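You operate a simulated robot arm through the tools that you are given. There is no shell and no other tool.

Carry out the task below with a simulated robot arm. There is one attempt and no reset: what you move stays moved.

JOB
Brush the table crumbs away and push the blue tray where they lay.
Fine: blue brush first, then back where it stood; also stick the BATCH TWO card on the tray's blue lid; the belt stays off. Set down upright: blue brush. What is to be rubbed or washed off counts as gone when no trace of it is left.

It is judged by the outcome, as a careful person would: the job done as asked, and still so three seconds after it is handed in. It fails if anything else is knocked over, pushed out of place, dropped, spilled or broken. A push-on lid holds only when it is set on centred and level and pressed home; a screw cap is set on level and turned clockwise until tight.

ROBOT AND FRAMES
A 6-joint arm with a two-finger gripper, fixed in place. Base frame: the origin is on the floor under the middle of its stand, x ahead of it, y to its left, z up; the work surface is at about z = 92.2. Units: cm, rad, N and s.
It reaches about 141.7 cm from its shoulder. Its first joint turns from -2.897 to 2.897 rad. Payload 3.43 kg.
The TCP is the grasp point between the finger pads, 2 cm short of the fingertips. In the tool frame z runs along the fingers and y along their closing line. The gripper opens to 19 cm; its body begins 24.8 cm behind the TCP.
Orientation is told as [roll, pitch, yaw] about the base's x, y, z axes, in that order, counted from this pose: with the fingers straight down and closing along the base's y, the tool's x points along the base's -x, its y along +y and its z along -z.

CONTROLS
- The arm moves only by the tool apply_moves. Its argument "increments" is a list of rows, each a list of 7 numbers: the opening, from 0 (shut) to 1 (fully open), then the shift along the tool's x, y, z in cm, then the turn, a rotation vector about the tool's x, y, z in rad. In form: [[grip, tx, ty, tz, rx, ry, rz], ...]. A call has 1 to 20 rows; each row is the pose to reach, as a shift and turn from the pose commanded when the call began, along the tool's axes at that moment. Each row takes 0.2 s and may step no farther than 5 cm and 0.15 rad from the row before; otherwise, or with a gripper value out of range, the whole call is refused. A pose out of reach is approached as far as the arm can. The call stops where the force on the tool passes 40 N (or 10 N more than at its start, if that is more) or the arm is blocked; 0.2 s more then pass. The fingers move at their own pace (about 15.3 cm/s each) and stop on an object; they squeeze with about 27 N. The grip force told is the motor's: it shows also when the fingers shut on nothing. Time passes only in rows, and 0.2 s behind the last, so rows that repeat a pose let the fingers close. The reply holds the time, the measured pose of the TCP, the force on the tool along the base axes, the opening and the grip force, in the units named above and with some noise, with the torque about the TCP (base axes, N m) and any sound that the robot's microphone picked up, and new pictures: "show" is both (left out), scene, wrist or none.
- Cameras (640 x 400 px; columns grow to the right, rows downward): "scene" is fixed at [39.99, 49.81, 169.06]; the picture's right is [-0.61, -0.79, 0.00], its down [-0.64, 0.49, -0.58] and it looks along [0.46, -0.36, -0.81] (base axes); focal length 359 px, centre (320, 200). "wrist" rides on the gripper at [7, -0.8, -28.8] in the tool frame; the picture's right is [0.12, 0.99, 0.00], its down [-0.96, 0.12, -0.25] and it looks along [-0.24, 0.03, 0.97] (tool axes); focal length 261 px, centre (320, 200). There is no depth. A picture from a camera that has moved, and an enlarged one, comes with that camera's place and axes in the base frame and with its lens.
- slide_trunk(by): moves the trunk up (or, below 0, down) by that many cm; the arm rides with it, the base frame stays. It gives what a move gives, with no picture.
- enlarge(camera, box): a new picture of the part [left, top, right, bottom] of that camera's present view, enlarged. It takes no simulated time.
- job_done(): hands the job in; it is judged then, once.

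Places have to be worked out from the pictures, the camera data and where the tool is seen. Open the gripper and draw the arm clear of the work before you hand the job in, unless the task says otherwise.

The tools are called after "Emit:" by a JSON object that holds its "api" and its "payload". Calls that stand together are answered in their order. apply_moves: Moves the arm, as the interface text tells. Its arguments: {"type":"object","properties":{"increments":{"type":"array","items":{"type":"array","items":{"type":"number"}}},"show":{"type":"string","enum":["both","scene","wrist","none"]}},"required":["increments"]} The other tools are called the same way: slide_trunk (by) moves the trunk up or down; enlarge (camera, box) takes an enlarged picture of a part of a camera's view; job_done () hands the job in.

At the start:

```text
t: 0.0
ee_pos: [69.22, -10.76, 122.0]
ee_rot: [-0.001, 0.0, 0.0]
force: [-0.3, 1.1, -0.1]
ft_torque: [0.01, 0.02, -0.01]
opening: 19.01
grip_force: 0.1
trunk travel left (down, up): [-30.0, 14.0]
```

scene: 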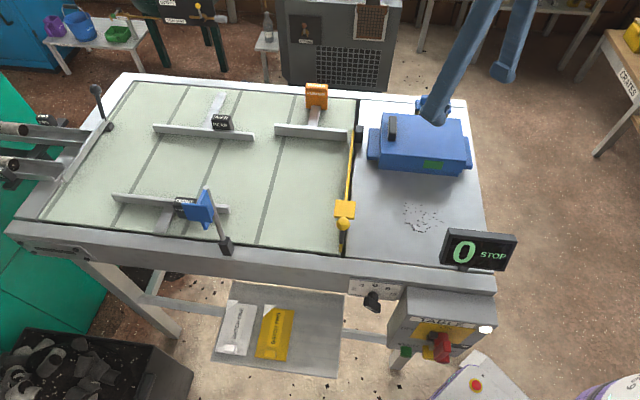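
wrist: 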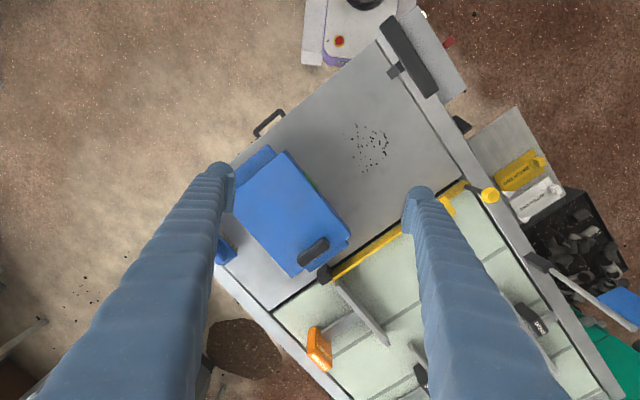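

I'll start by examining the scene closely: the crumbs and tray on the table, the belt with its guides, and the shelf with the cards.

Emit:
{"api": "enlarge", "payload": {"camera": "scene", "box": [340, 80, 520, 280]}}

Emit:
{"api": "enlarge", "payload": {"camera": "scene", "box": [200, 260, 500, 400]}}

Emit:
{"api": "enlarge", "payload": {"camera": "scene", "box": [0, 0, 240, 130]}}

Emit:
{"api": "enlarge", "payload": {"camera": "scene", "box": [100, 80, 370, 270]}}

Emit:
{"api": "enlarge", "payload": {"camera": "scene", "box": [240, 0, 640, 160]}}

Emit:
{"api": "enlarge", "payload": {"camera": "wrist", "box": [200, 0, 480, 300]}}

Emit:
{"api": "enlarge", "payload": {"camera": "wrist", "box": [440, 80, 640, 360]}}

```text
2.00 times, centred on (430, 180) of scene
camera zoom: at [39.99, 49.81, 169.06], right [-0.61, -0.79, 0.0], down [-0.64, 0.49, -0.58], along [0.46, -0.36, -0.81], focal length 717 px, centre (100, 240)
```

zoom: 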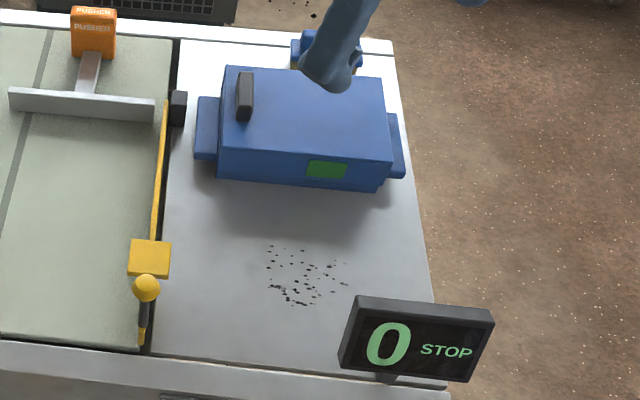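

```text
2.13 times, centred on (350, 330) of scene
camera zoom: at [39.99, 49.81, 169.06], right [-0.61, -0.79, 0.0], down [-0.64, 0.49, -0.58], along [0.46, -0.36, -0.81], focal length 765 px, centre (256, -77)
```

zoom: 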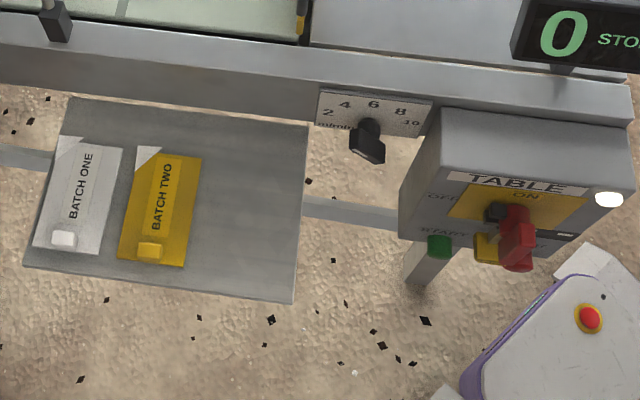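

```text
2.67 times, centred on (120, 65) of scene
camera zoom: at [39.99, 49.81, 169.06], right [-0.61, -0.79, 0.0], down [-0.64, 0.49, -0.58], along [0.46, -0.36, -0.81], focal length 956 px, centre (853, 560)
```

zoom: 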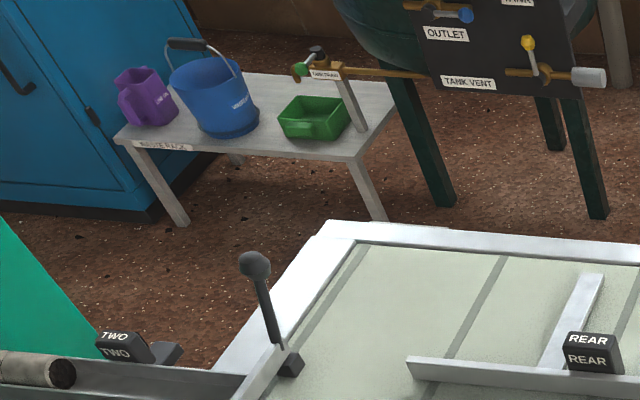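

```text
2.11 times, centred on (235, 175) of scene
camera zoom: at [39.99, 49.81, 169.06], right [-0.61, -0.79, 0.0], down [-0.64, 0.49, -0.58], along [0.46, -0.36, -0.81], focal length 755 px, centre (499, 253)
```

zoom: 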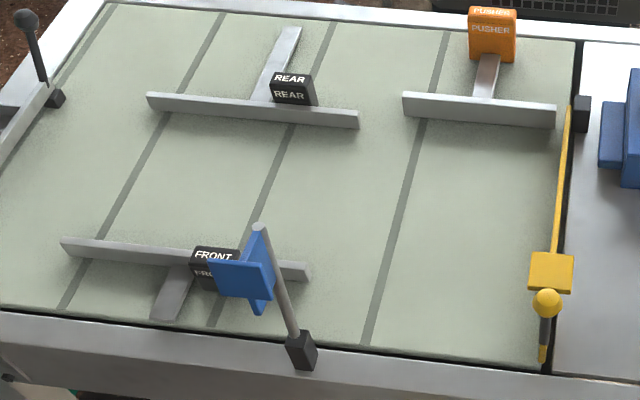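

```text
1.60 times, centred on (440, 80) of scene
camera zoom: at [39.99, 49.81, 169.06], right [-0.61, -0.79, 0.0], down [-0.64, 0.49, -0.58], along [0.46, -0.36, -0.81], focal length 574 px, centre (128, 392)
```

zoom: 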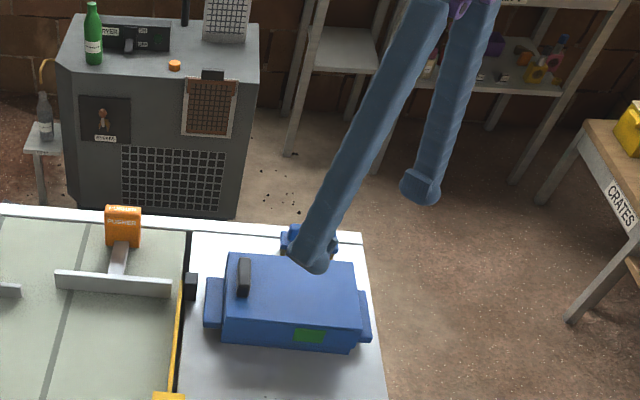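

```text
1.33 times, centred on (340, 150) of wrist
camera zoom: at [62.14, -11.67, 150.68], right [-0.12, 0.99, 0.0], down [0.96, 0.12, 0.25], along [0.24, 0.03, -0.97], focal length 348 px, centre (293, 267)
```

zoom: 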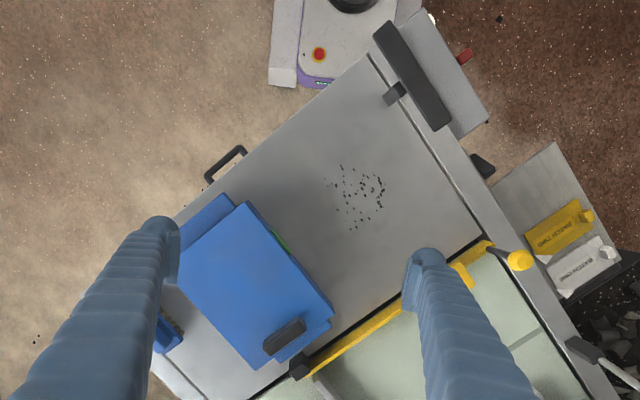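

```text
1.43 times, centred on (540, 220) of wrist
camera zoom: at [62.14, -11.67, 150.68], right [-0.12, 0.99, 0.0], down [0.96, 0.12, 0.25], along [0.24, 0.03, -0.97], focal length 372 px, centre (6, 171)
```

zoom: 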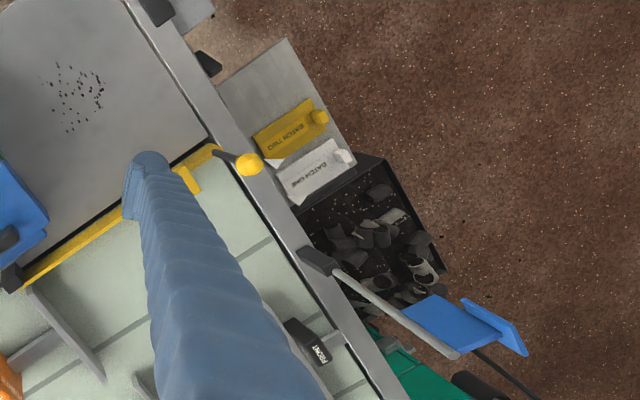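

The tray (blue, with a dark grip on its lid) is between the belt's yellow bar and the table edge, with crumbs around (63.6, -1.5). The brush seems hidden behind the tray near (91, -33), behind the arm's finger. I move the arm at its current height so that the wrist camera sees it.

Emit:
{"api": "apply_moves", "payload": {"increments": [[1, -3, -3, 0, 0, 0, 0], [1, -6, -6, 0, 0, 0, 0], [1, -9, -9, 0, 0, 0, 0], [1, -12, -12, 0, 0, 0, 0], [1, -15, -15, 0, 0, 0, 0], [1, -17, -18, 0, 0, 0, 0], [1, -18, -20, 0, 0, 0, 0]]}}

```text
t: 1.6
ee_pos: [87.35, -31.01, 121.59]
ee_rot: [-0.002, 0.001, 0.0]
force: [0.3, -0.2, -0.7]
ft_torque: [0.08, 0.0, -0.02]
opening: 19.01
grip_force: 0.0
trunk travel left (down, up): [-30.0, 14.0]
camera wrist: at [80.29, -31.78, 150.44], right [-0.12, 0.99, 0.0], down [0.96, 0.12, 0.25], along [0.24, 0.03, -0.97], focal length 261 px, centre (320, 200)
```

scene: 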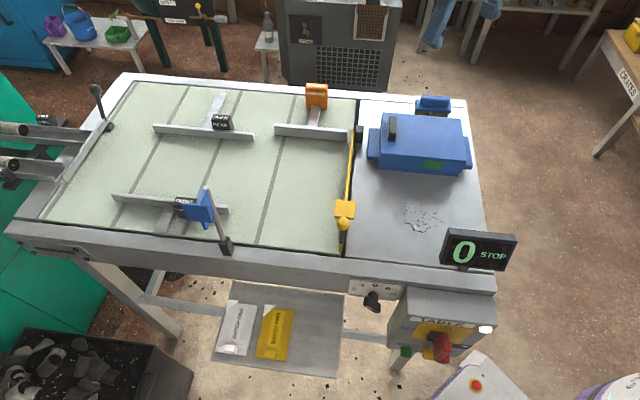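
wrist: 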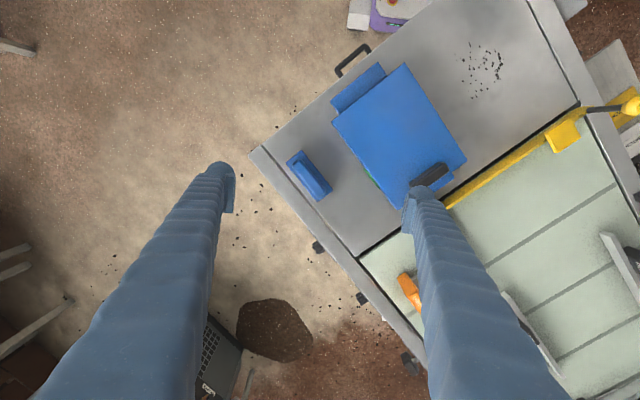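

The brush is now visible behind the tray. I enlarge both views for measurement.

Emit:
{"api": "enlarge", "payload": {"camera": "scene", "box": [360, 85, 480, 185]}}

Emit:
{"api": "enlarge", "payload": {"camera": "wrist", "box": [240, 50, 480, 250]}}

Emit:
{"api": "enlarge", "payload": {"camera": "wrist", "box": [270, 135, 350, 215]}}

Emit:
{"api": "enlarge", "payload": {"camera": "scene", "box": [395, 85, 465, 145]}}

```text
4.00 times, centred on (420, 135) of scene
camera zoom: at [39.99, 49.81, 169.06], right [-0.61, -0.79, 0.0], down [-0.64, 0.49, -0.58], along [0.46, -0.36, -0.81], focal length 1434 px, centre (-80, 460)
```

zoom: 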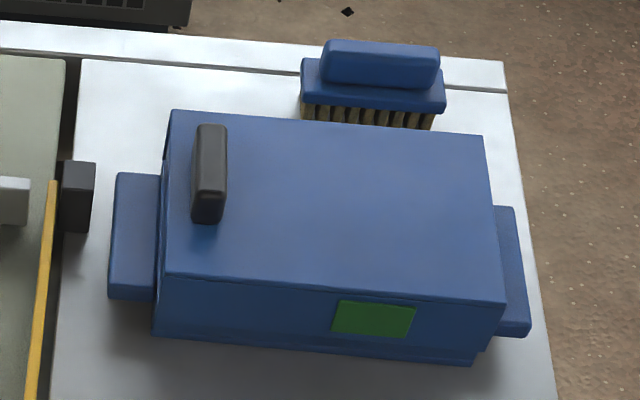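

```text
2.00 times, centred on (360, 150) of wrist
camera zoom: at [80.29, -31.78, 150.44], right [-0.12, 0.99, 0.0], down [0.96, 0.12, 0.25], along [0.24, 0.03, -0.97], focal length 521 px, centre (240, 300)
```

zoom: 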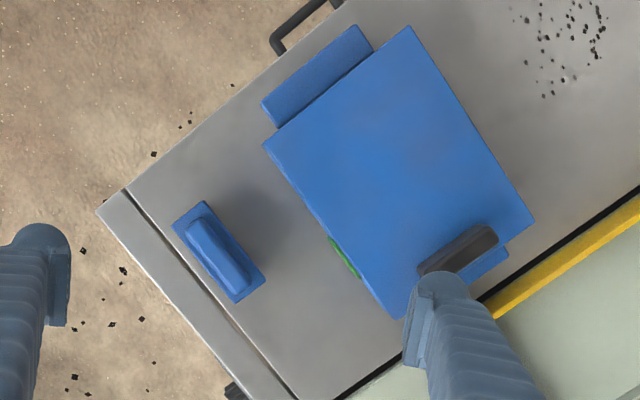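

```text
5.00 times, centred on (310, 175) of wrist
camera zoom: at [80.29, -31.78, 150.44], right [-0.12, 0.99, 0.0], down [0.96, 0.12, 0.25], along [0.24, 0.03, -0.97], focal length 1303 px, centre (370, 325)
```

zoom: 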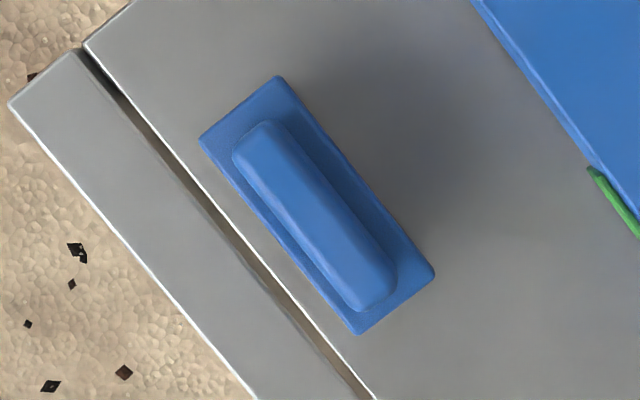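

```text
6.67 times, centred on (430, 115) of scene
camera zoom: at [39.99, 49.81, 169.06], right [-0.61, -0.79, 0.0], down [-0.64, 0.49, -0.58], along [0.46, -0.36, -0.81], focal length 2391 px, centre (-413, 767)
```

zoom: 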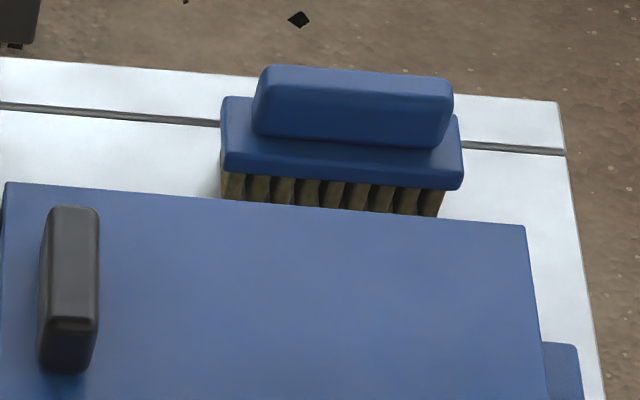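

The table axes lie at 45° to the base: brush centre is about (89.1, -32.8), handle top about z 98.7, its long axis along (1,1)/√2. The tray lid centre is about (79.8, -16.3) with top z about 99.8. I turn the gripper by +45° so it closes across the handle, partly close the fingers, and come down some for a closer look.

Emit:
{"api": "apply_moves", "payload": {"increments": [[0.6, -0.3, -0.3, 1, 0, 0, -0.14], [0.42, -0.6, -0.6, 3, 0, 0, -0.28], [0.42, -0.9, -0.9, 5, 0, 0, -0.42], [0.42, -1.2, -1.2, 7, 0, 0, -0.56], [0.42, -1.5, -1.5, 9, 0, 0, -0.7], [0.42, -1.75, -1.85, 10, 0, 0, -0.785], [0.42, -1.75, -1.85, 10, 0, 0, -0.785], [0.42, -1.75, -1.85, 10, 0, 0, -0.785]]}}

```text
t: 3.4
ee_pos: [89.02, -32.52, 111.85]
ee_rot: [0.001, 0.0, 0.785]
force: [0.8, 0.2, -0.3]
ft_torque: [0.0, -0.01, 0.0]
opening: 7.97
grip_force: 0.0
trunk travel left (down, up): [-30.0, 14.0]
camera wrist: at [84.52, -38.09, 140.69], right [-0.79, 0.62, 0.0], down [0.6, 0.76, 0.25], along [0.15, 0.19, -0.97], focal length 261 px, centre (320, 200)
```

scene: 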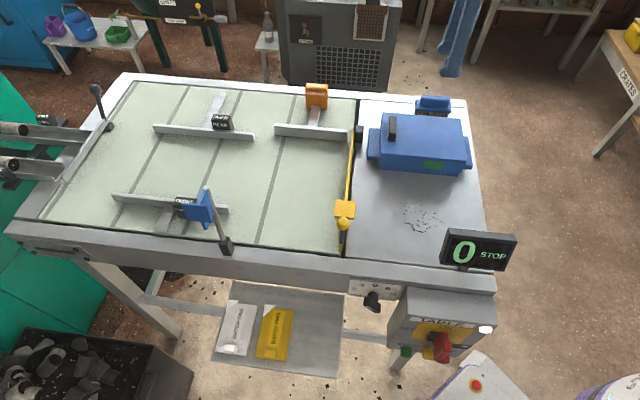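
wrist: 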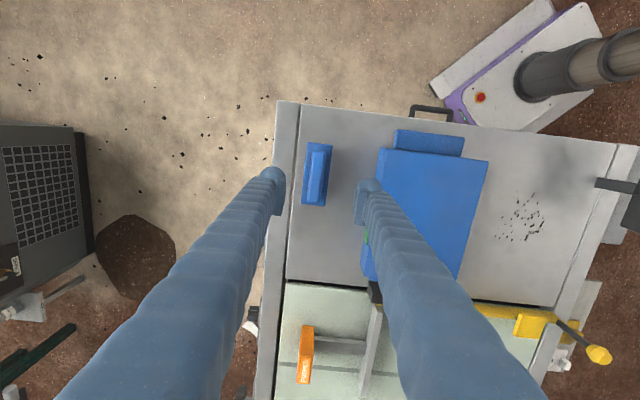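

Emit:
{"api": "enlarge", "payload": {"camera": "wrist", "box": [260, 120, 400, 220]}}

Emit:
{"api": "enlarge", "payload": {"camera": "wrist", "box": [260, 90, 640, 330]}}

```text
4.00 times, centred on (330, 170) of wrist
camera zoom: at [84.52, -38.09, 140.69], right [-0.79, 0.62, 0.0], down [0.6, 0.76, 0.25], along [0.15, 0.19, -0.97], focal length 1043 px, centre (280, 320)
```

zoom: 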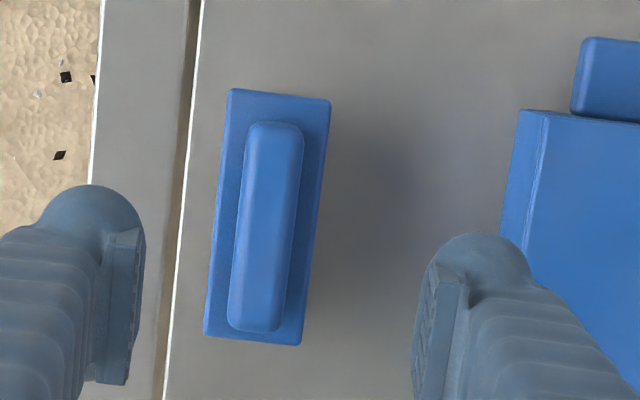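

```text
1.67 times, centred on (450, 210) of wrist
camera zoom: at [84.52, -38.09, 140.69], right [-0.79, 0.62, 0.0], down [0.6, 0.76, 0.25], along [0.15, 0.19, -0.97], focal length 434 px, centre (103, 183)
```

zoom: 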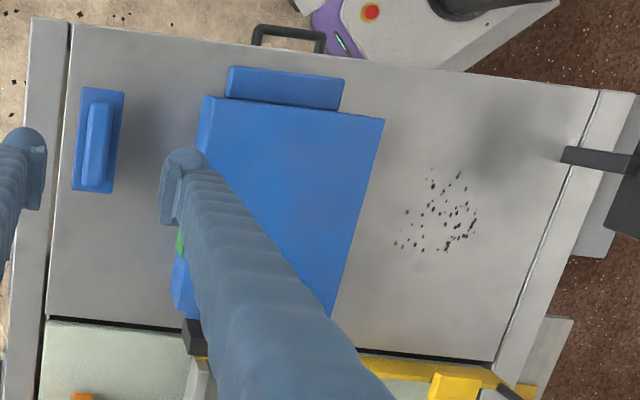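

The handle centre works out at about (89.17, -33.1), 2.1 cm wide and 8 cm long. I centre over it and descend so the fingers straddle the handle just above the brush block.

Emit:
{"api": "apply_moves", "payload": {"increments": [[0.42, 0.23, -0.5, 3, 0, 0, 0], [0.42, 0.23, -0.5, 6, 0, 0, 0], [0.42, 0.23, -0.5, 9, 0, 0, 0], [0.42, 0.23, -0.5, 11, 0, 0, 0], [0.42, 0.23, -0.5, 12.5, 0, 0, 0], [0.42, 0.23, -0.5, 13.4, 0, 0, 0], [0.42, 0.23, -0.5, 13.4, 0, 0, 0]]}}

```text
t: 5.0
ee_pos: [89.22, -33.16, 98.48]
ee_rot: [0.0, 0.0, 0.786]
force: [1.0, -0.7, -0.2]
ft_torque: [-0.01, -0.01, -0.04]
opening: 7.97
grip_force: 0.0
trunk travel left (down, up): [-30.0, 14.0]
camera wrist: at [84.84, -38.77, 127.26], right [-0.79, 0.62, 0.0], down [0.6, 0.76, 0.25], along [0.15, 0.19, -0.97], focal length 261 px, centre (320, 200)
```

scene: 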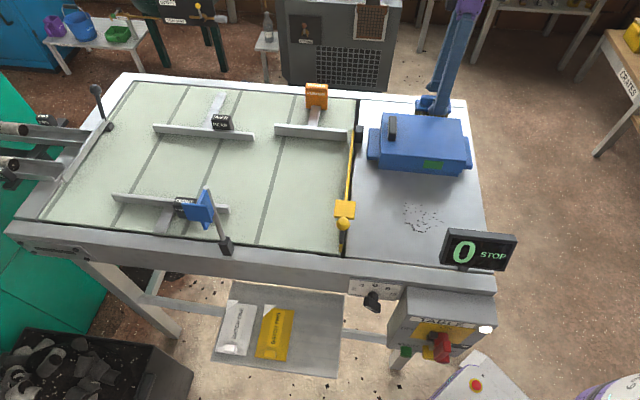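
wrist: 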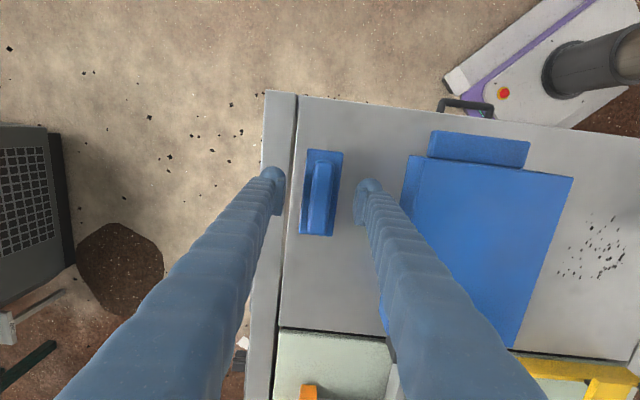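

Emit:
{"api": "enlarge", "payload": {"camera": "wrist", "box": [260, 140, 400, 240]}}

Emit:
{"api": "enlarge", "payload": {"camera": "scene", "box": [395, 65, 475, 135]}}

```text
4.00 times, centred on (330, 190) of wrist
camera zoom: at [84.84, -38.77, 127.26], right [-0.79, 0.62, 0.0], down [0.6, 0.76, 0.25], along [0.15, 0.19, -0.97], focal length 1043 px, centre (280, 240)
```

zoom: 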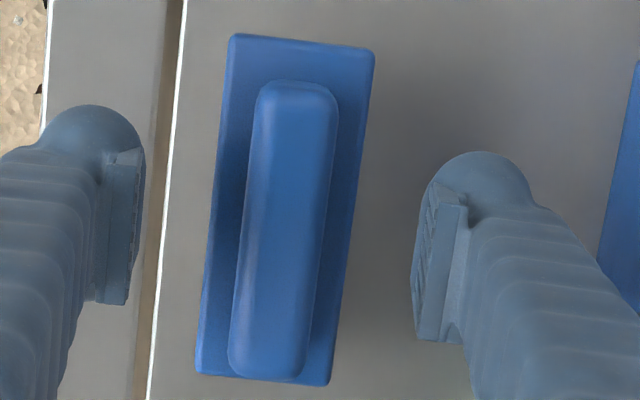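

```text
5.71 times, centred on (435, 100) of scene
camera zoom: at [39.99, 49.81, 169.06], right [-0.61, -0.79, 0.0], down [-0.64, 0.49, -0.58], along [0.46, -0.36, -0.81], focal length 2049 px, centre (-337, 771)
```

zoom: 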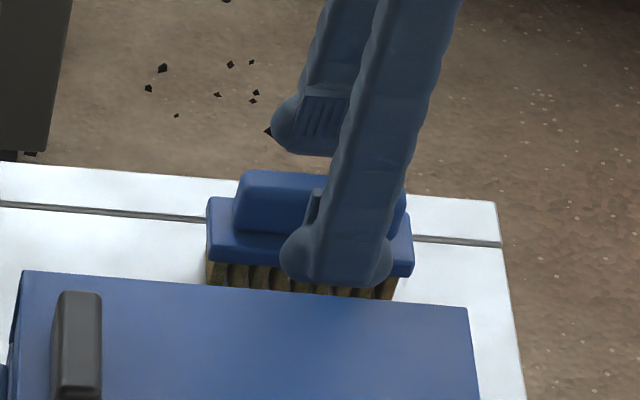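

The fingers straddle the handle, centred within a few mm. I shift 0.4 cm along the handle, lower 0.3 cm and close.

Emit:
{"api": "apply_moves", "payload": {"increments": [[0.42, 0.4, 0, 0.3, 0, 0, 0], [0.25, 0.4, 0, 0.3, 0, 0, 0], [0.0, 0.4, 0, 0.3, 0, 0, 0], [0.0, 0.4, 0, 0.3, 0, 0, 0], [0.0, 0.4, 0, 0.3, 0, 0, 0]]}}

```text
t: 6.2
ee_pos: [88.93, -33.44, 98.2]
ee_rot: [-0.001, -0.001, 0.786]
force: [0.5, 0.2, -0.7]
ft_torque: [-0.02, 0.03, 0.02]
opening: 2.28
grip_force: 27.1
trunk travel left (down, up): [-30.0, 14.0]
camera wrist: at [84.55, -39.1, 126.97], right [-0.79, 0.62, 0.0], down [0.6, 0.76, 0.25], along [0.15, 0.19, -0.97], focal length 261 px, centre (320, 200)
```

scene: 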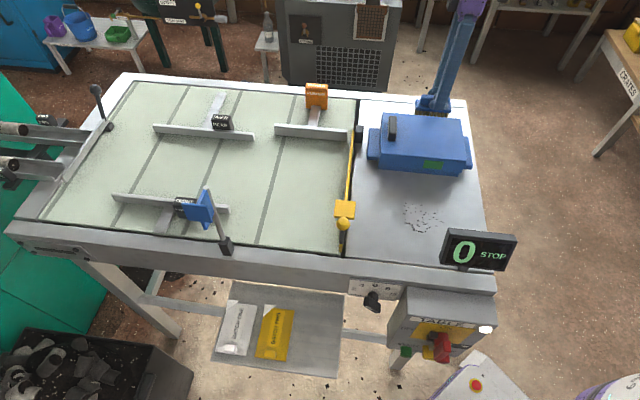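
wrist: 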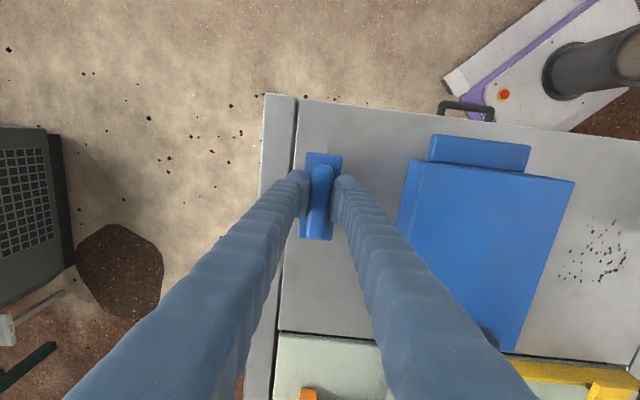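

The brush is gripped (opening 2.28 cm). I note this grasp pose (88.93, -33.5, z 98.2, yaw 0.786) for putting it back. Now I lift it well clear and carry it over the tray to just behind the crumbs, which cover u 38.9–48.6 / v 41.3–49.5 in table axes.

Emit:
{"api": "apply_moves", "payload": {"increments": [[0, 0, 0, -4, 0, 0, 0], [0, 0, 0, -9, 0, 0, 0], [0, 0, 0, -14, 0, 0, 0], [0, -0.5, 4, -15, 0, 0, 0], [0, -1, 8, -15, 0, 0, 0], [0, -1.5, 12.5, -15, 0, 0, 0], [0, -2, 17, -15, 0, 0, 0], [0, -2.5, 21.5, -15, 0, 0, 0], [0, -3, 26, -15, 0, 0, 0], [0, -3.5, 30, -15, 0, 0, 0], [0, -4.1, 33, -15, 0, 0, 0], [0, -4.1, 33, -15, 0, 0, 0]]}}

```text
t: 8.8
ee_pos: [68.36, -6.93, 113.17]
ee_rot: [0.002, 0.004, 0.786]
force: [0.0, 0.4, -1.3]
ft_torque: [-0.07, 0.02, -0.01]
opening: 2.31
grip_force: 27.0
trunk travel left (down, up): [-30.0, 14.0]
camera wrist: at [64.01, -12.7, 141.87], right [-0.79, 0.62, 0.0], down [0.6, 0.76, 0.25], along [0.15, 0.19, -0.97], focal length 261 px, centre (320, 200)
```

scene: 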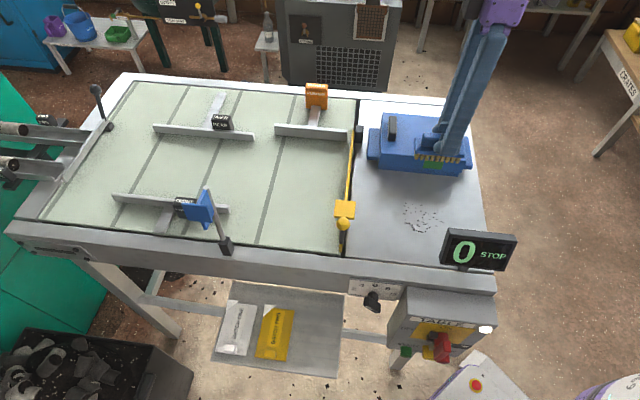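
wrist: 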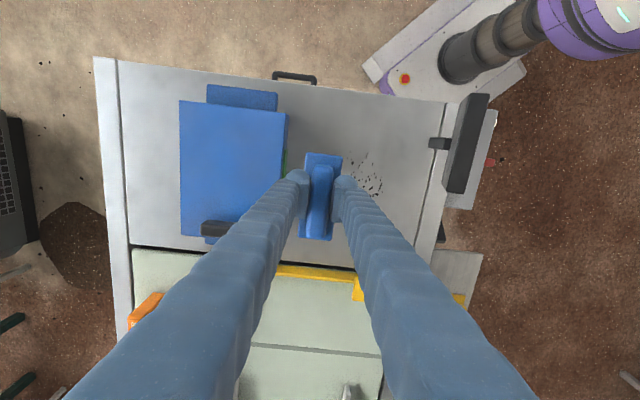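

The brush is held above the strip between tray and crumbs (u 43.3, v 53.4). I descend to table contact with slow last steps.

Emit:
{"api": "apply_moves", "payload": {"increments": [[0, 0, 0, 4, 0, 0, 0], [0, 0, 0, 8, 0, 0, 0], [0, 0, 0, 11.5, 0, 0, 0], [0, 0, 0, 13.5, 0, 0, 0], [0, 0, 0, 14.5, 0, 0, 0], [0, 0, 0, 15.0, 0, 0, 0], [0, 0, 0, 15.0, 0, 0, 0]]}}

```text
t: 10.4
ee_pos: [68.41, -7.23, 98.2]
ee_rot: [-0.002, 0.001, 0.785]
force: [0.4, -0.3, -0.6]
ft_torque: [0.01, 0.0, 0.03]
opening: 2.29
grip_force: 26.8
trunk travel left (down, up): [-30.0, 14.0]
camera wrist: at [64.08, -12.87, 127.01], right [-0.79, 0.62, 0.0], down [0.6, 0.76, 0.25], along [0.15, 0.19, -0.97], focal length 261 px, centre (320, 200)
```

scene: 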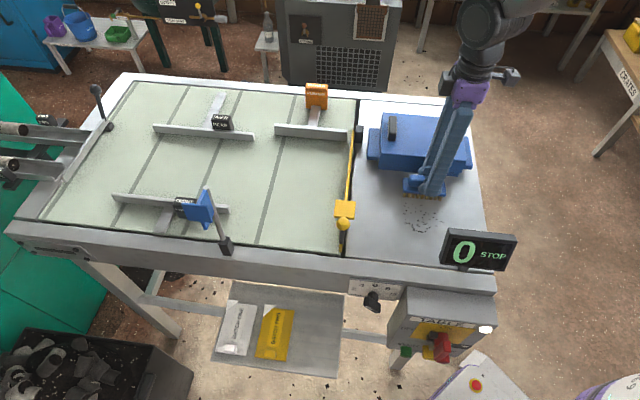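
wrist: 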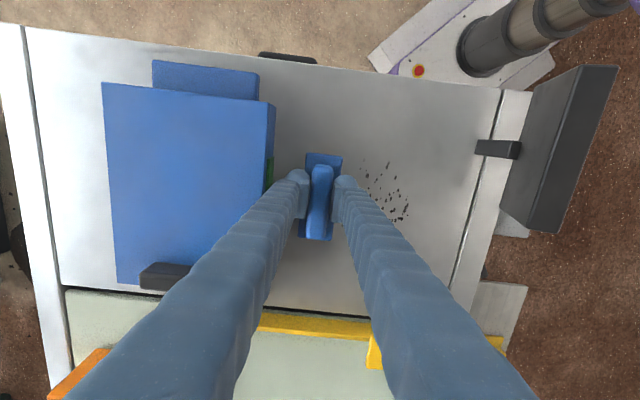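

There is almost no contact force yet. I press slightly further down (0.4 cm) to see the bristle contact force.

Emit:
{"api": "apply_moves", "payload": {"increments": [[0, 0, 0, 0.2, 0, 0, 0], [0, 0, 0, 0.4, 0, 0, 0], [0, 0, 0, 0.4, 0, 0, 0]], "show": "none"}}

```text
t: 11.2
ee_pos: [68.45, -7.29, 98.02]
ee_rot: [-0.001, -0.003, 0.786]
force: [2.7, 2.0, 28.3]
ft_torque: [0.01, -0.02, -0.05]
opening: 2.29
grip_force: 27.1
trunk travel left (down, up): [-30.0, 14.0]
```

Pressing gives 28 N, so contact is at about z 98.1. I back off to a light press (~10 N) and sweep along -v across the crumbs.

Emit:
{"api": "apply_moves", "payload": {"increments": [[0, 0, 0, -0.25, 0, 0, 0], [0, 0, 1, -0.25, 0, 0, 0], [0, 0, 2, -0.25, 0, 0, 0], [0, 0, 3, -0.25, 0, 0, 0], [0, 0, 4, -0.25, 0, 0, 0], [0, 0, 5, -0.25, 0, 0, 0], [0, 0, 6, -0.25, 0, 0, 0], [0, 0, 7, -0.25, 0, 0, 0]]}}

```text
t: 13.0
ee_pos: [63.41, -2.32, 98.01]
ee_rot: [0.0, 0.0, 0.786]
force: [0.6, 0.0, 7.4]
ft_torque: [0.15, -0.05, 0.0]
opening: 2.28
grip_force: 26.9
trunk travel left (down, up): [-30.0, 14.0]
camera wrist: at [59.06, -7.82, 126.77], right [-0.79, 0.62, 0.0], down [0.6, 0.76, 0.25], along [0.15, 0.19, -0.97], focal length 261 px, centre (320, 200)
```

scene: 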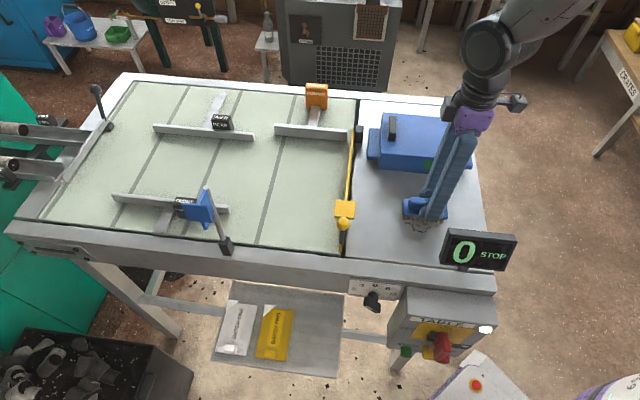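
wrist: 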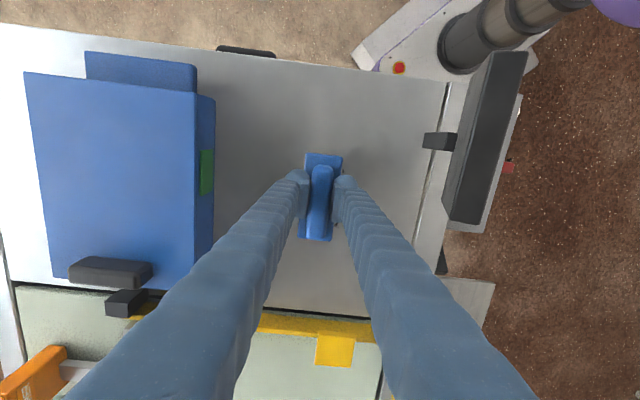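

Emit:
{"api": "enlarge", "payload": {"camera": "wrist", "box": [240, 120, 480, 270]}}

Emit:
{"api": "enlarge", "payload": {"camera": "scene", "box": [380, 160, 520, 280]}}

```text
2.67 times, centred on (360, 195) of wrist
camera zoom: at [59.06, -7.82, 126.77], right [-0.79, 0.62, 0.0], down [0.6, 0.76, 0.25], along [0.15, 0.19, -0.97], focal length 695 px, centre (213, 213)
```

zoom: 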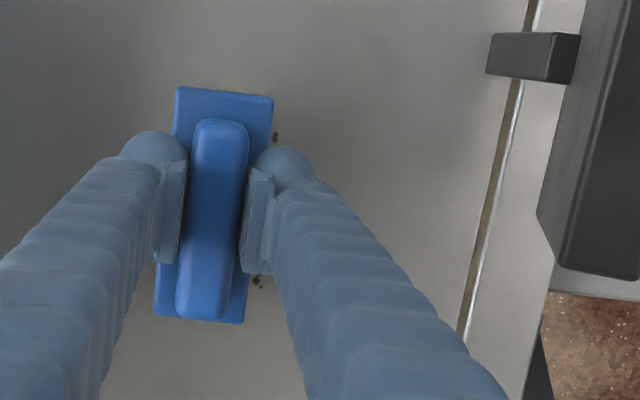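

```text
3.33 times, centred on (450, 220) of scene
camera zoom: at [39.99, 49.81, 169.06], right [-0.61, -0.79, 0.0], down [-0.64, 0.49, -0.58], along [0.46, -0.36, -0.81], focal length 1195 px, centre (-113, 133)
```

zoom: 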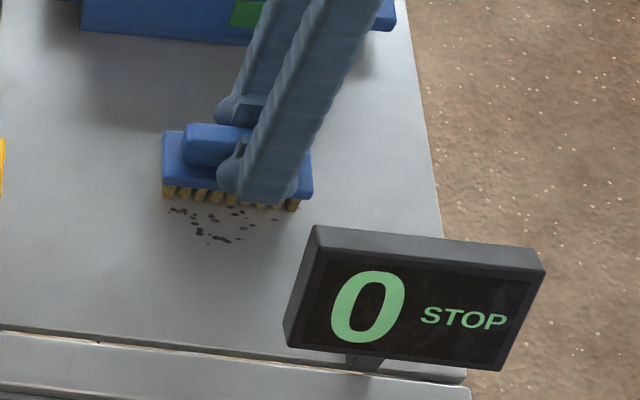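

The crumbs vanish behind the brush and those ahead remain. I continue the sweep to v≈41.5, which leaves about 4 cm clearance to the display.

Emit:
{"api": "apply_moves", "payload": {"increments": [[0, 0, 1, 0, 0, 0, 0], [0, 0, 2, 0, 0, 0, 0], [0, 0, 3, 0, 0, 0, 0], [0, 0, 4, 0, 0, 0, 0], [0, 0, 5, 0, 0, 0, 0], [0, 0, 5, 0, 0, 0, 0]]}}

```text
t: 14.4
ee_pos: [59.9, 1.3, 98.34]
ee_rot: [0.0, 0.0, 0.785]
force: [0.5, -0.3, -0.9]
ft_torque: [-0.01, -0.01, -0.06]
opening: 2.28
grip_force: 27.0
trunk travel left (down, up): [-30.0, 14.0]
camera wrist: at [55.45, -4.22, 127.09], right [-0.79, 0.62, 0.0], down [0.6, 0.76, 0.25], along [0.15, 0.19, -0.97], focal length 261 px, centre (320, 200)
```

scene: 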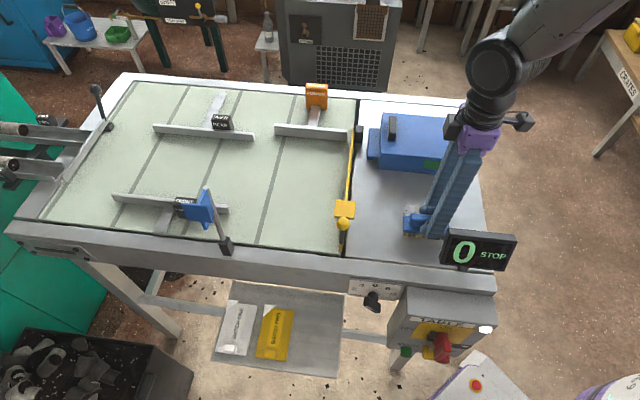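
wrist: 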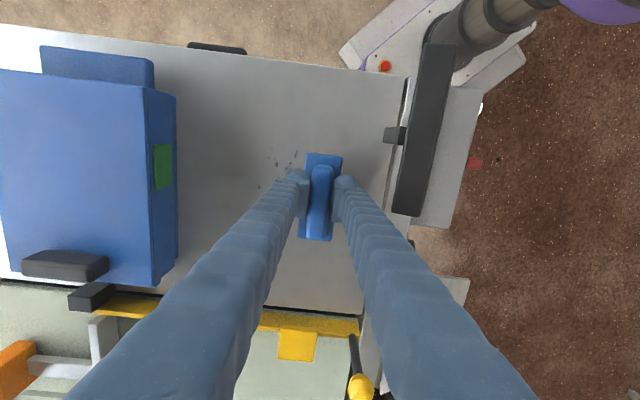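

Emit:
{"api": "enlarge", "payload": {"camera": "wrist", "box": [200, 110, 440, 270]}}

Emit:
{"api": "enlarge", "payload": {"camera": "scene", "box": [380, 160, 520, 280]}}

```text
2.50 times, centred on (320, 190) of wrist
camera zoom: at [55.45, -4.22, 127.09], right [-0.79, 0.62, 0.0], down [0.6, 0.76, 0.25], along [0.15, 0.19, -0.97], focal length 652 px, centre (320, 225)
```

zoom: 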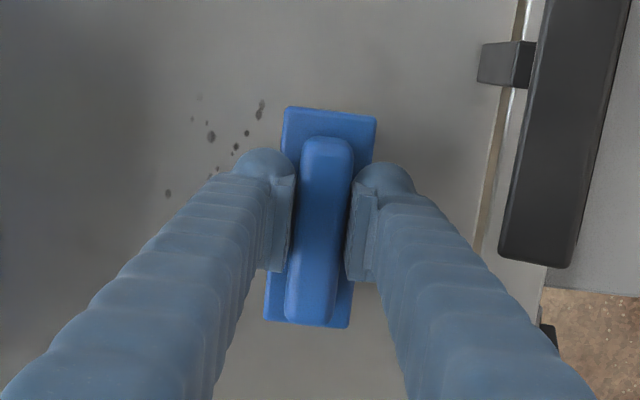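

```text
3.33 times, centred on (450, 220) of scene
camera zoom: at [39.99, 49.81, 169.06], right [-0.61, -0.79, 0.0], down [-0.64, 0.49, -0.58], along [0.46, -0.36, -0.81], focal length 1195 px, centre (-113, 133)
```

zoom: 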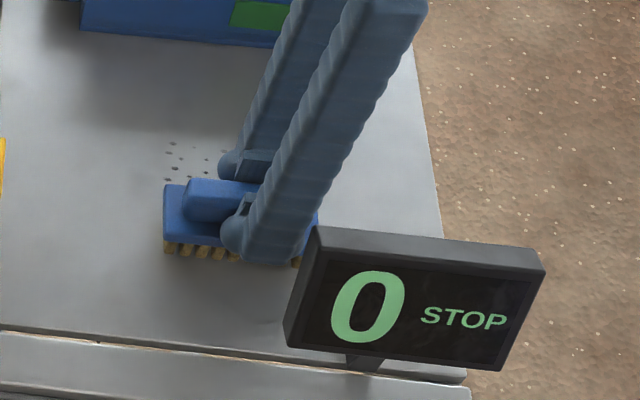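

Faint crumbs remain, and the contact seems to have been lost at the end of the stroke. I press down again, check the force, then stroke back.

Emit:
{"api": "apply_moves", "payload": {"increments": [[0, 0, 0, 0.2, 0, 0, 0], [0, 0, 0, 0.35, 0, 0, 0], [0, 0, 0, 0.35, 0, 0, 0]], "show": "none"}}

```text
t: 15.2
ee_pos: [59.84, 1.32, 97.96]
ee_rot: [0.0, -0.001, 0.784]
force: [1.2, -1.3, 10.8]
ft_torque: [-0.11, 0.12, 0.01]
opening: 2.28
grip_force: 26.9
trunk travel left (down, up): [-30.0, 14.0]
```

Good, ~11 N. Now a back stroke to v≈51.

Emit:
{"api": "apply_moves", "payload": {"increments": [[0, 0, -1, 0, 0, 0, 0], [0, 0, -2, 0, 0, 0, 0], [0, 0, -3, 0, 0, 0, 0], [0, 0, -4, 0, 0, 0, 0], [0, 0, -5, 0, 0, 0, 0], [0, 0, -6, 0, 0, 0, 0], [0, 0, -7, 0, 0, 0, 0], [0, 0, -8, 0, 0, 0, 0], [0, 0, -9, 0, 0, 0, 0], [0, 0, -9.5, 0, 0, 0, 0]]}}

Emit:
{"api": "enlarge", "payload": {"camera": "wrist", "box": [240, 110, 480, 270]}}

Emit:
{"api": "enlarge", "payload": {"camera": "scene", "box": [380, 160, 520, 280]}}

```text
t: 17.4
ee_pos: [66.55, -5.47, 97.97]
ee_rot: [0.001, 0.0, 0.787]
force: [-6.7, 7.0, 26.7]
ft_torque: [0.13, 0.03, 0.0]
opening: 2.27
grip_force: 27.0
trunk travel left (down, up): [-30.0, 14.0]
camera wrist: at [62.04, -10.98, 126.66], right [-0.79, 0.62, 0.0], down [0.6, 0.76, 0.25], along [0.15, 0.19, -0.97], focal length 261 px, centre (320, 200)
```

scene: 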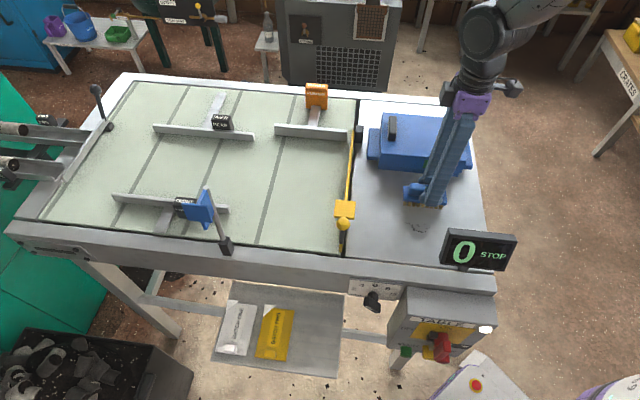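
wrist: 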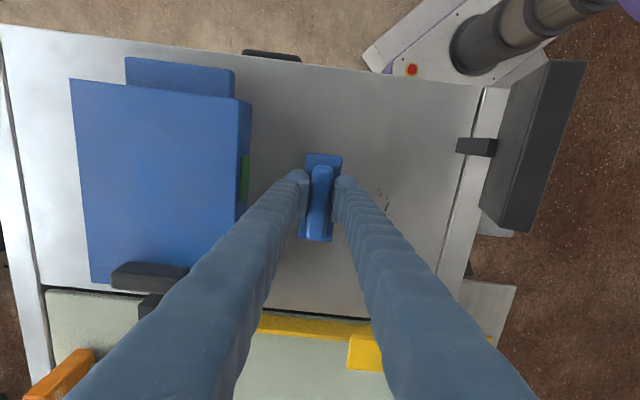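

```text
2.50 times, centred on (360, 190) of wrist
camera zoom: at [62.04, -10.98, 126.66], right [-0.79, 0.62, 0.0], down [0.6, 0.76, 0.25], along [0.15, 0.19, -0.97], focal length 652 px, centre (220, 225)
```

zoom: 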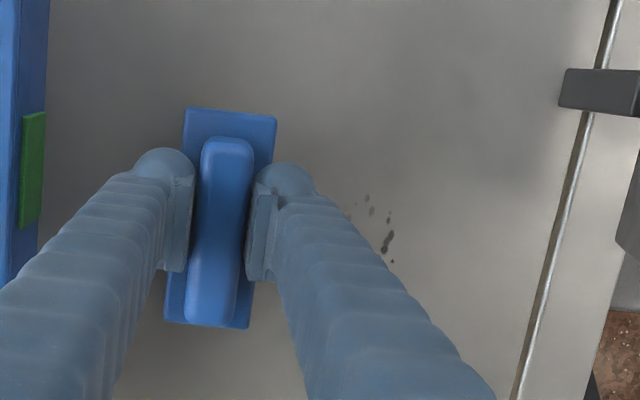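

```text
3.33 times, centred on (450, 220) of scene
camera zoom: at [39.99, 49.81, 169.06], right [-0.61, -0.79, 0.0], down [-0.64, 0.49, -0.58], along [0.46, -0.36, -0.81], focal length 1195 px, centre (-113, 133)
```

zoom: 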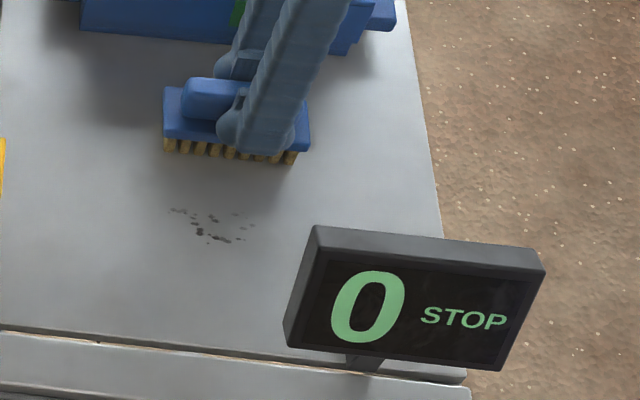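

The rear region is clean; faint crumbs remain at v≈41–44. I sweep forward to v≈40.4 with pressure and scrub back and forth over that strip.

Emit:
{"api": "apply_moves", "payload": {"increments": [[0, 0, 1.3, -0.03, 0, 0, 0], [0, 0, 2.6, 0, 0, 0, 0], [0, 0, 3.9, 0, 0, 0, 0], [0, 0, 5.2, 0.02, 0, 0, 0], [0, 0, 6.5, 0.04, 0, 0, 0], [0, 0, 7.8, 0.06, 0, 0, 0], [0, 0, 9.1, 0.08, 0, 0, 0], [0, 0, 10.4, 0.1, 0, 0, 0], [0, 0, 9.1, 0.08, 0, 0, 0], [0, 0, 7.8, 0.06, 0, 0, 0], [0, 0, 6.5, 0.04, 0, 0, 0], [0, 0, 5.2, 0.02, 0, 0, 0], [0, 0, 6.5, 0.04, 0, 0, 0], [0, 0, 7.8, 0.06, 0, 0, 0], [0, 0, 9.1, 0.08, 0, 0, 0], [0, 0, 10.4, 0.1, 0, 0, 0], [0, 0, 9.1, 0.08, 0, 0, 0], [0, 0, 7.8, 0.06, 0, 0, 0], [0, 0, 6.5, 0.04, 0, 0, 0], [0, 0, 5.2, 0.02, 0, 0, 0]]}}

Emit:
{"api": "enlarge", "payload": {"camera": "wrist", "box": [240, 110, 480, 270]}}

Emit:
{"api": "enlarge", "payload": {"camera": "scene", "box": [380, 160, 520, 280]}}

```text
t: 21.6
ee_pos: [63.03, -1.81, 97.77]
ee_rot: [0.0, 0.001, 0.784]
force: [-0.5, -0.1, -0.8]
ft_torque: [0.03, 0.06, 0.0]
opening: 2.29
grip_force: 27.1
trunk travel left (down, up): [-30.0, 14.0]
camera wrist: at [58.52, -7.44, 126.55], right [-0.79, 0.62, 0.0], down [0.6, 0.76, 0.25], along [0.15, 0.19, -0.97], focal length 261 px, centre (320, 200)
```

scene: 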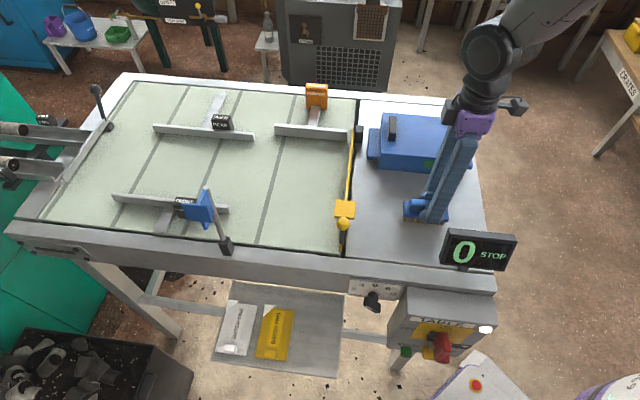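
wrist: 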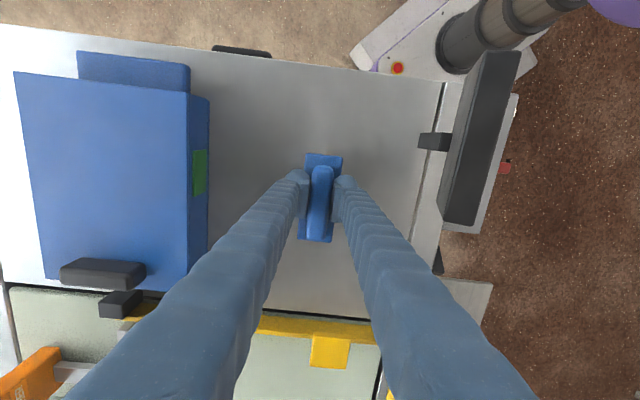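

```text
2.50 times, centred on (360, 190) of wrist
camera zoom: at [58.52, -7.44, 126.55], right [-0.79, 0.62, 0.0], down [0.6, 0.76, 0.25], along [0.15, 0.19, -0.97], focal length 652 px, centre (220, 225)
```

zoom: 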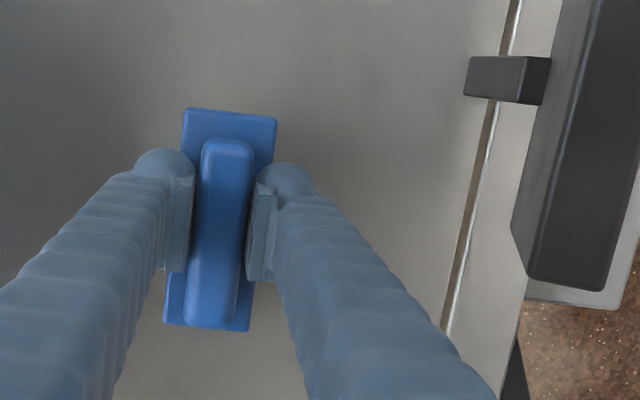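

```text
3.33 times, centred on (450, 220) of scene
camera zoom: at [39.99, 49.81, 169.06], right [-0.61, -0.79, 0.0], down [-0.64, 0.49, -0.58], along [0.46, -0.36, -0.81], focal length 1195 px, centre (-113, 133)
```

zoom: 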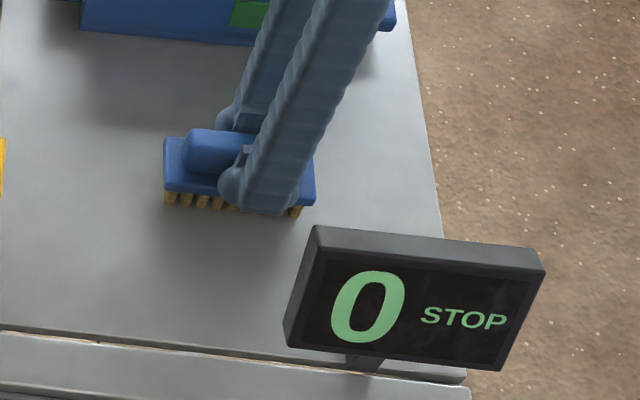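

The table looks clean now. I lift the brush and look at the whole patch beneath it for traces.

Emit:
{"api": "apply_moves", "payload": {"increments": [[0, 0, 0, -4, 0, 0, 0], [0, 0, -3, -9, 0, 0, 0], [0, 0, -7.5, -13, 0, 0, 0], [0, 0, -12, -16, 0, 0, 0], [0, 0, -12, -16, 0, 0, 0]]}}

Emit:
{"api": "enlarge", "payload": {"camera": "scene", "box": [380, 160, 500, 260]}}

Emit:
{"api": "enlarge", "payload": {"camera": "wrist", "box": [320, 90, 480, 250]}}

```text
refused: row 2 steps farther than a row can; nothing moved
```

```text
4.00 times, centred on (440, 210) of scene
camera zoom: at [39.99, 49.81, 169.06], right [-0.61, -0.79, 0.0], down [-0.64, 0.49, -0.58], along [0.46, -0.36, -0.81], focal length 1434 px, centre (-160, 160)
```

zoom: 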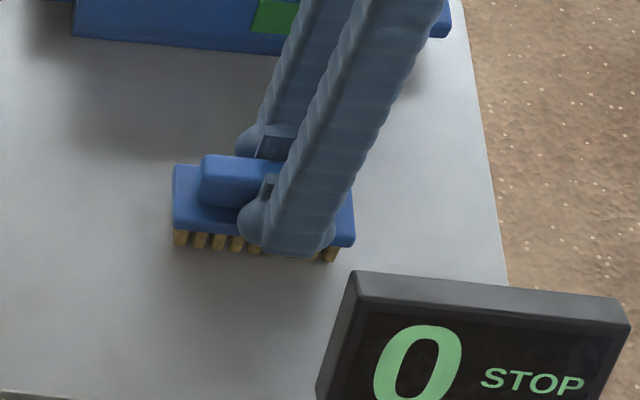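

```text
2.50 times, centred on (400, 170) of wrist
camera zoom: at [58.52, -7.44, 126.55], right [-0.79, 0.62, 0.0], down [0.6, 0.76, 0.25], along [0.15, 0.19, -0.97], focal length 652 px, centre (120, 275)
```

zoom: 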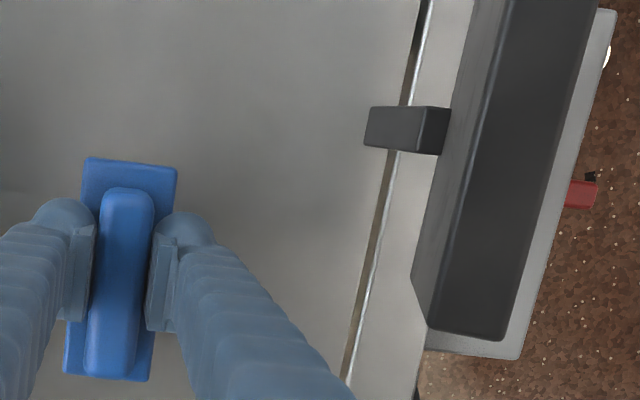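

The move was refused because one row stepped too far; I redo it with smaller steps: lift and back off toward +v to view the patch.

Emit:
{"api": "apply_moves", "payload": {"increments": [[0, 0, 0, -4, 0, 0, 0], [0, 0, 0, -8, 0, 0, 0], [0, 0, 0, -12, 0, 0, 0], [0, 0, -2, -16, 0, 0, 0], [0, 0, -6.5, -16, 0, 0, 0], [0, 0, -11, -16, 0, 0, 0], [0, 0, -11, -16, 0, 0, 0]]}}

Emit:
{"api": "enlarge", "payload": {"camera": "scene", "box": [380, 170, 500, 270]}}

Emit:
{"api": "enlarge", "payload": {"camera": "wrist", "box": [290, 90, 470, 250]}}

```text
t: 23.2
ee_pos: [70.9, -10.14, 113.83]
ee_rot: [0.0, 0.0, 0.786]
force: [0.1, 0.1, -1.1]
ft_torque: [0.04, -0.01, 0.0]
opening: 2.29
grip_force: 26.6
trunk travel left (down, up): [-30.0, 14.0]
camera wrist: at [66.5, -15.77, 142.58], right [-0.79, 0.62, 0.0], down [0.6, 0.76, 0.25], along [0.15, 0.19, -0.97], focal length 261 px, centre (320, 200)
```

scene: 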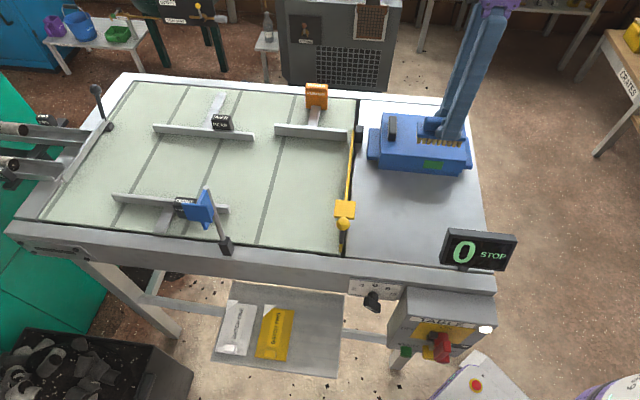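
wrist: 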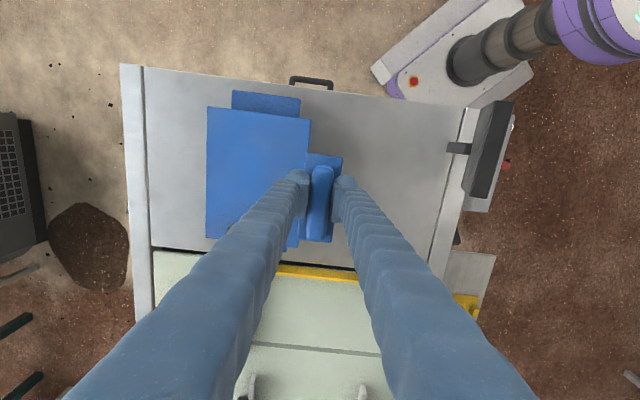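

```text
4.00 times, centred on (440, 220) of scene
camera zoom: at [39.99, 49.81, 169.06], right [-0.61, -0.79, 0.0], down [-0.64, 0.49, -0.58], along [0.46, -0.36, -0.81], focal length 1434 px, centre (-160, 120)
```

zoom: 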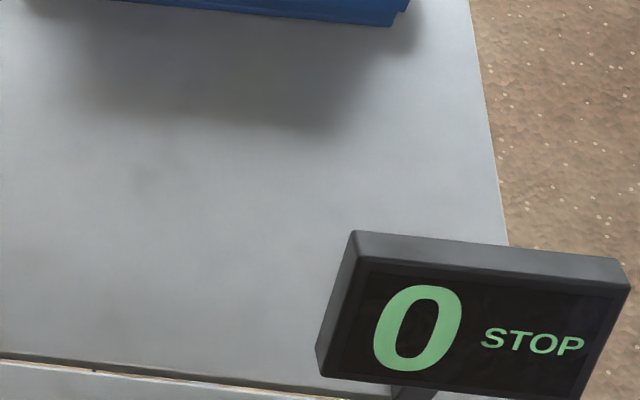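

```text
2.50 times, centred on (380, 170) of wrist
camera zoom: at [66.5, -15.77, 142.58], right [-0.79, 0.62, 0.0], down [0.6, 0.76, 0.25], along [0.15, 0.19, -0.97], focal length 652 px, centre (170, 275)
```

zoom: 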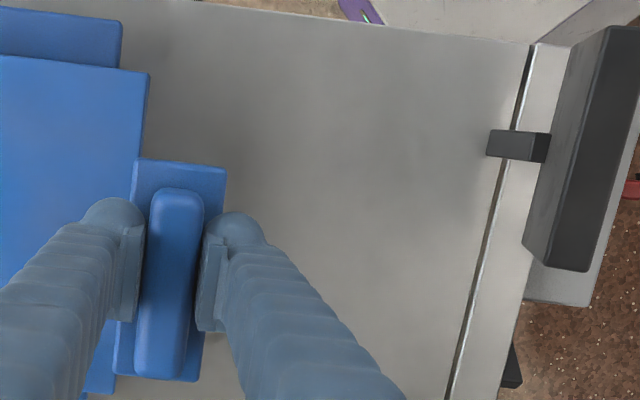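

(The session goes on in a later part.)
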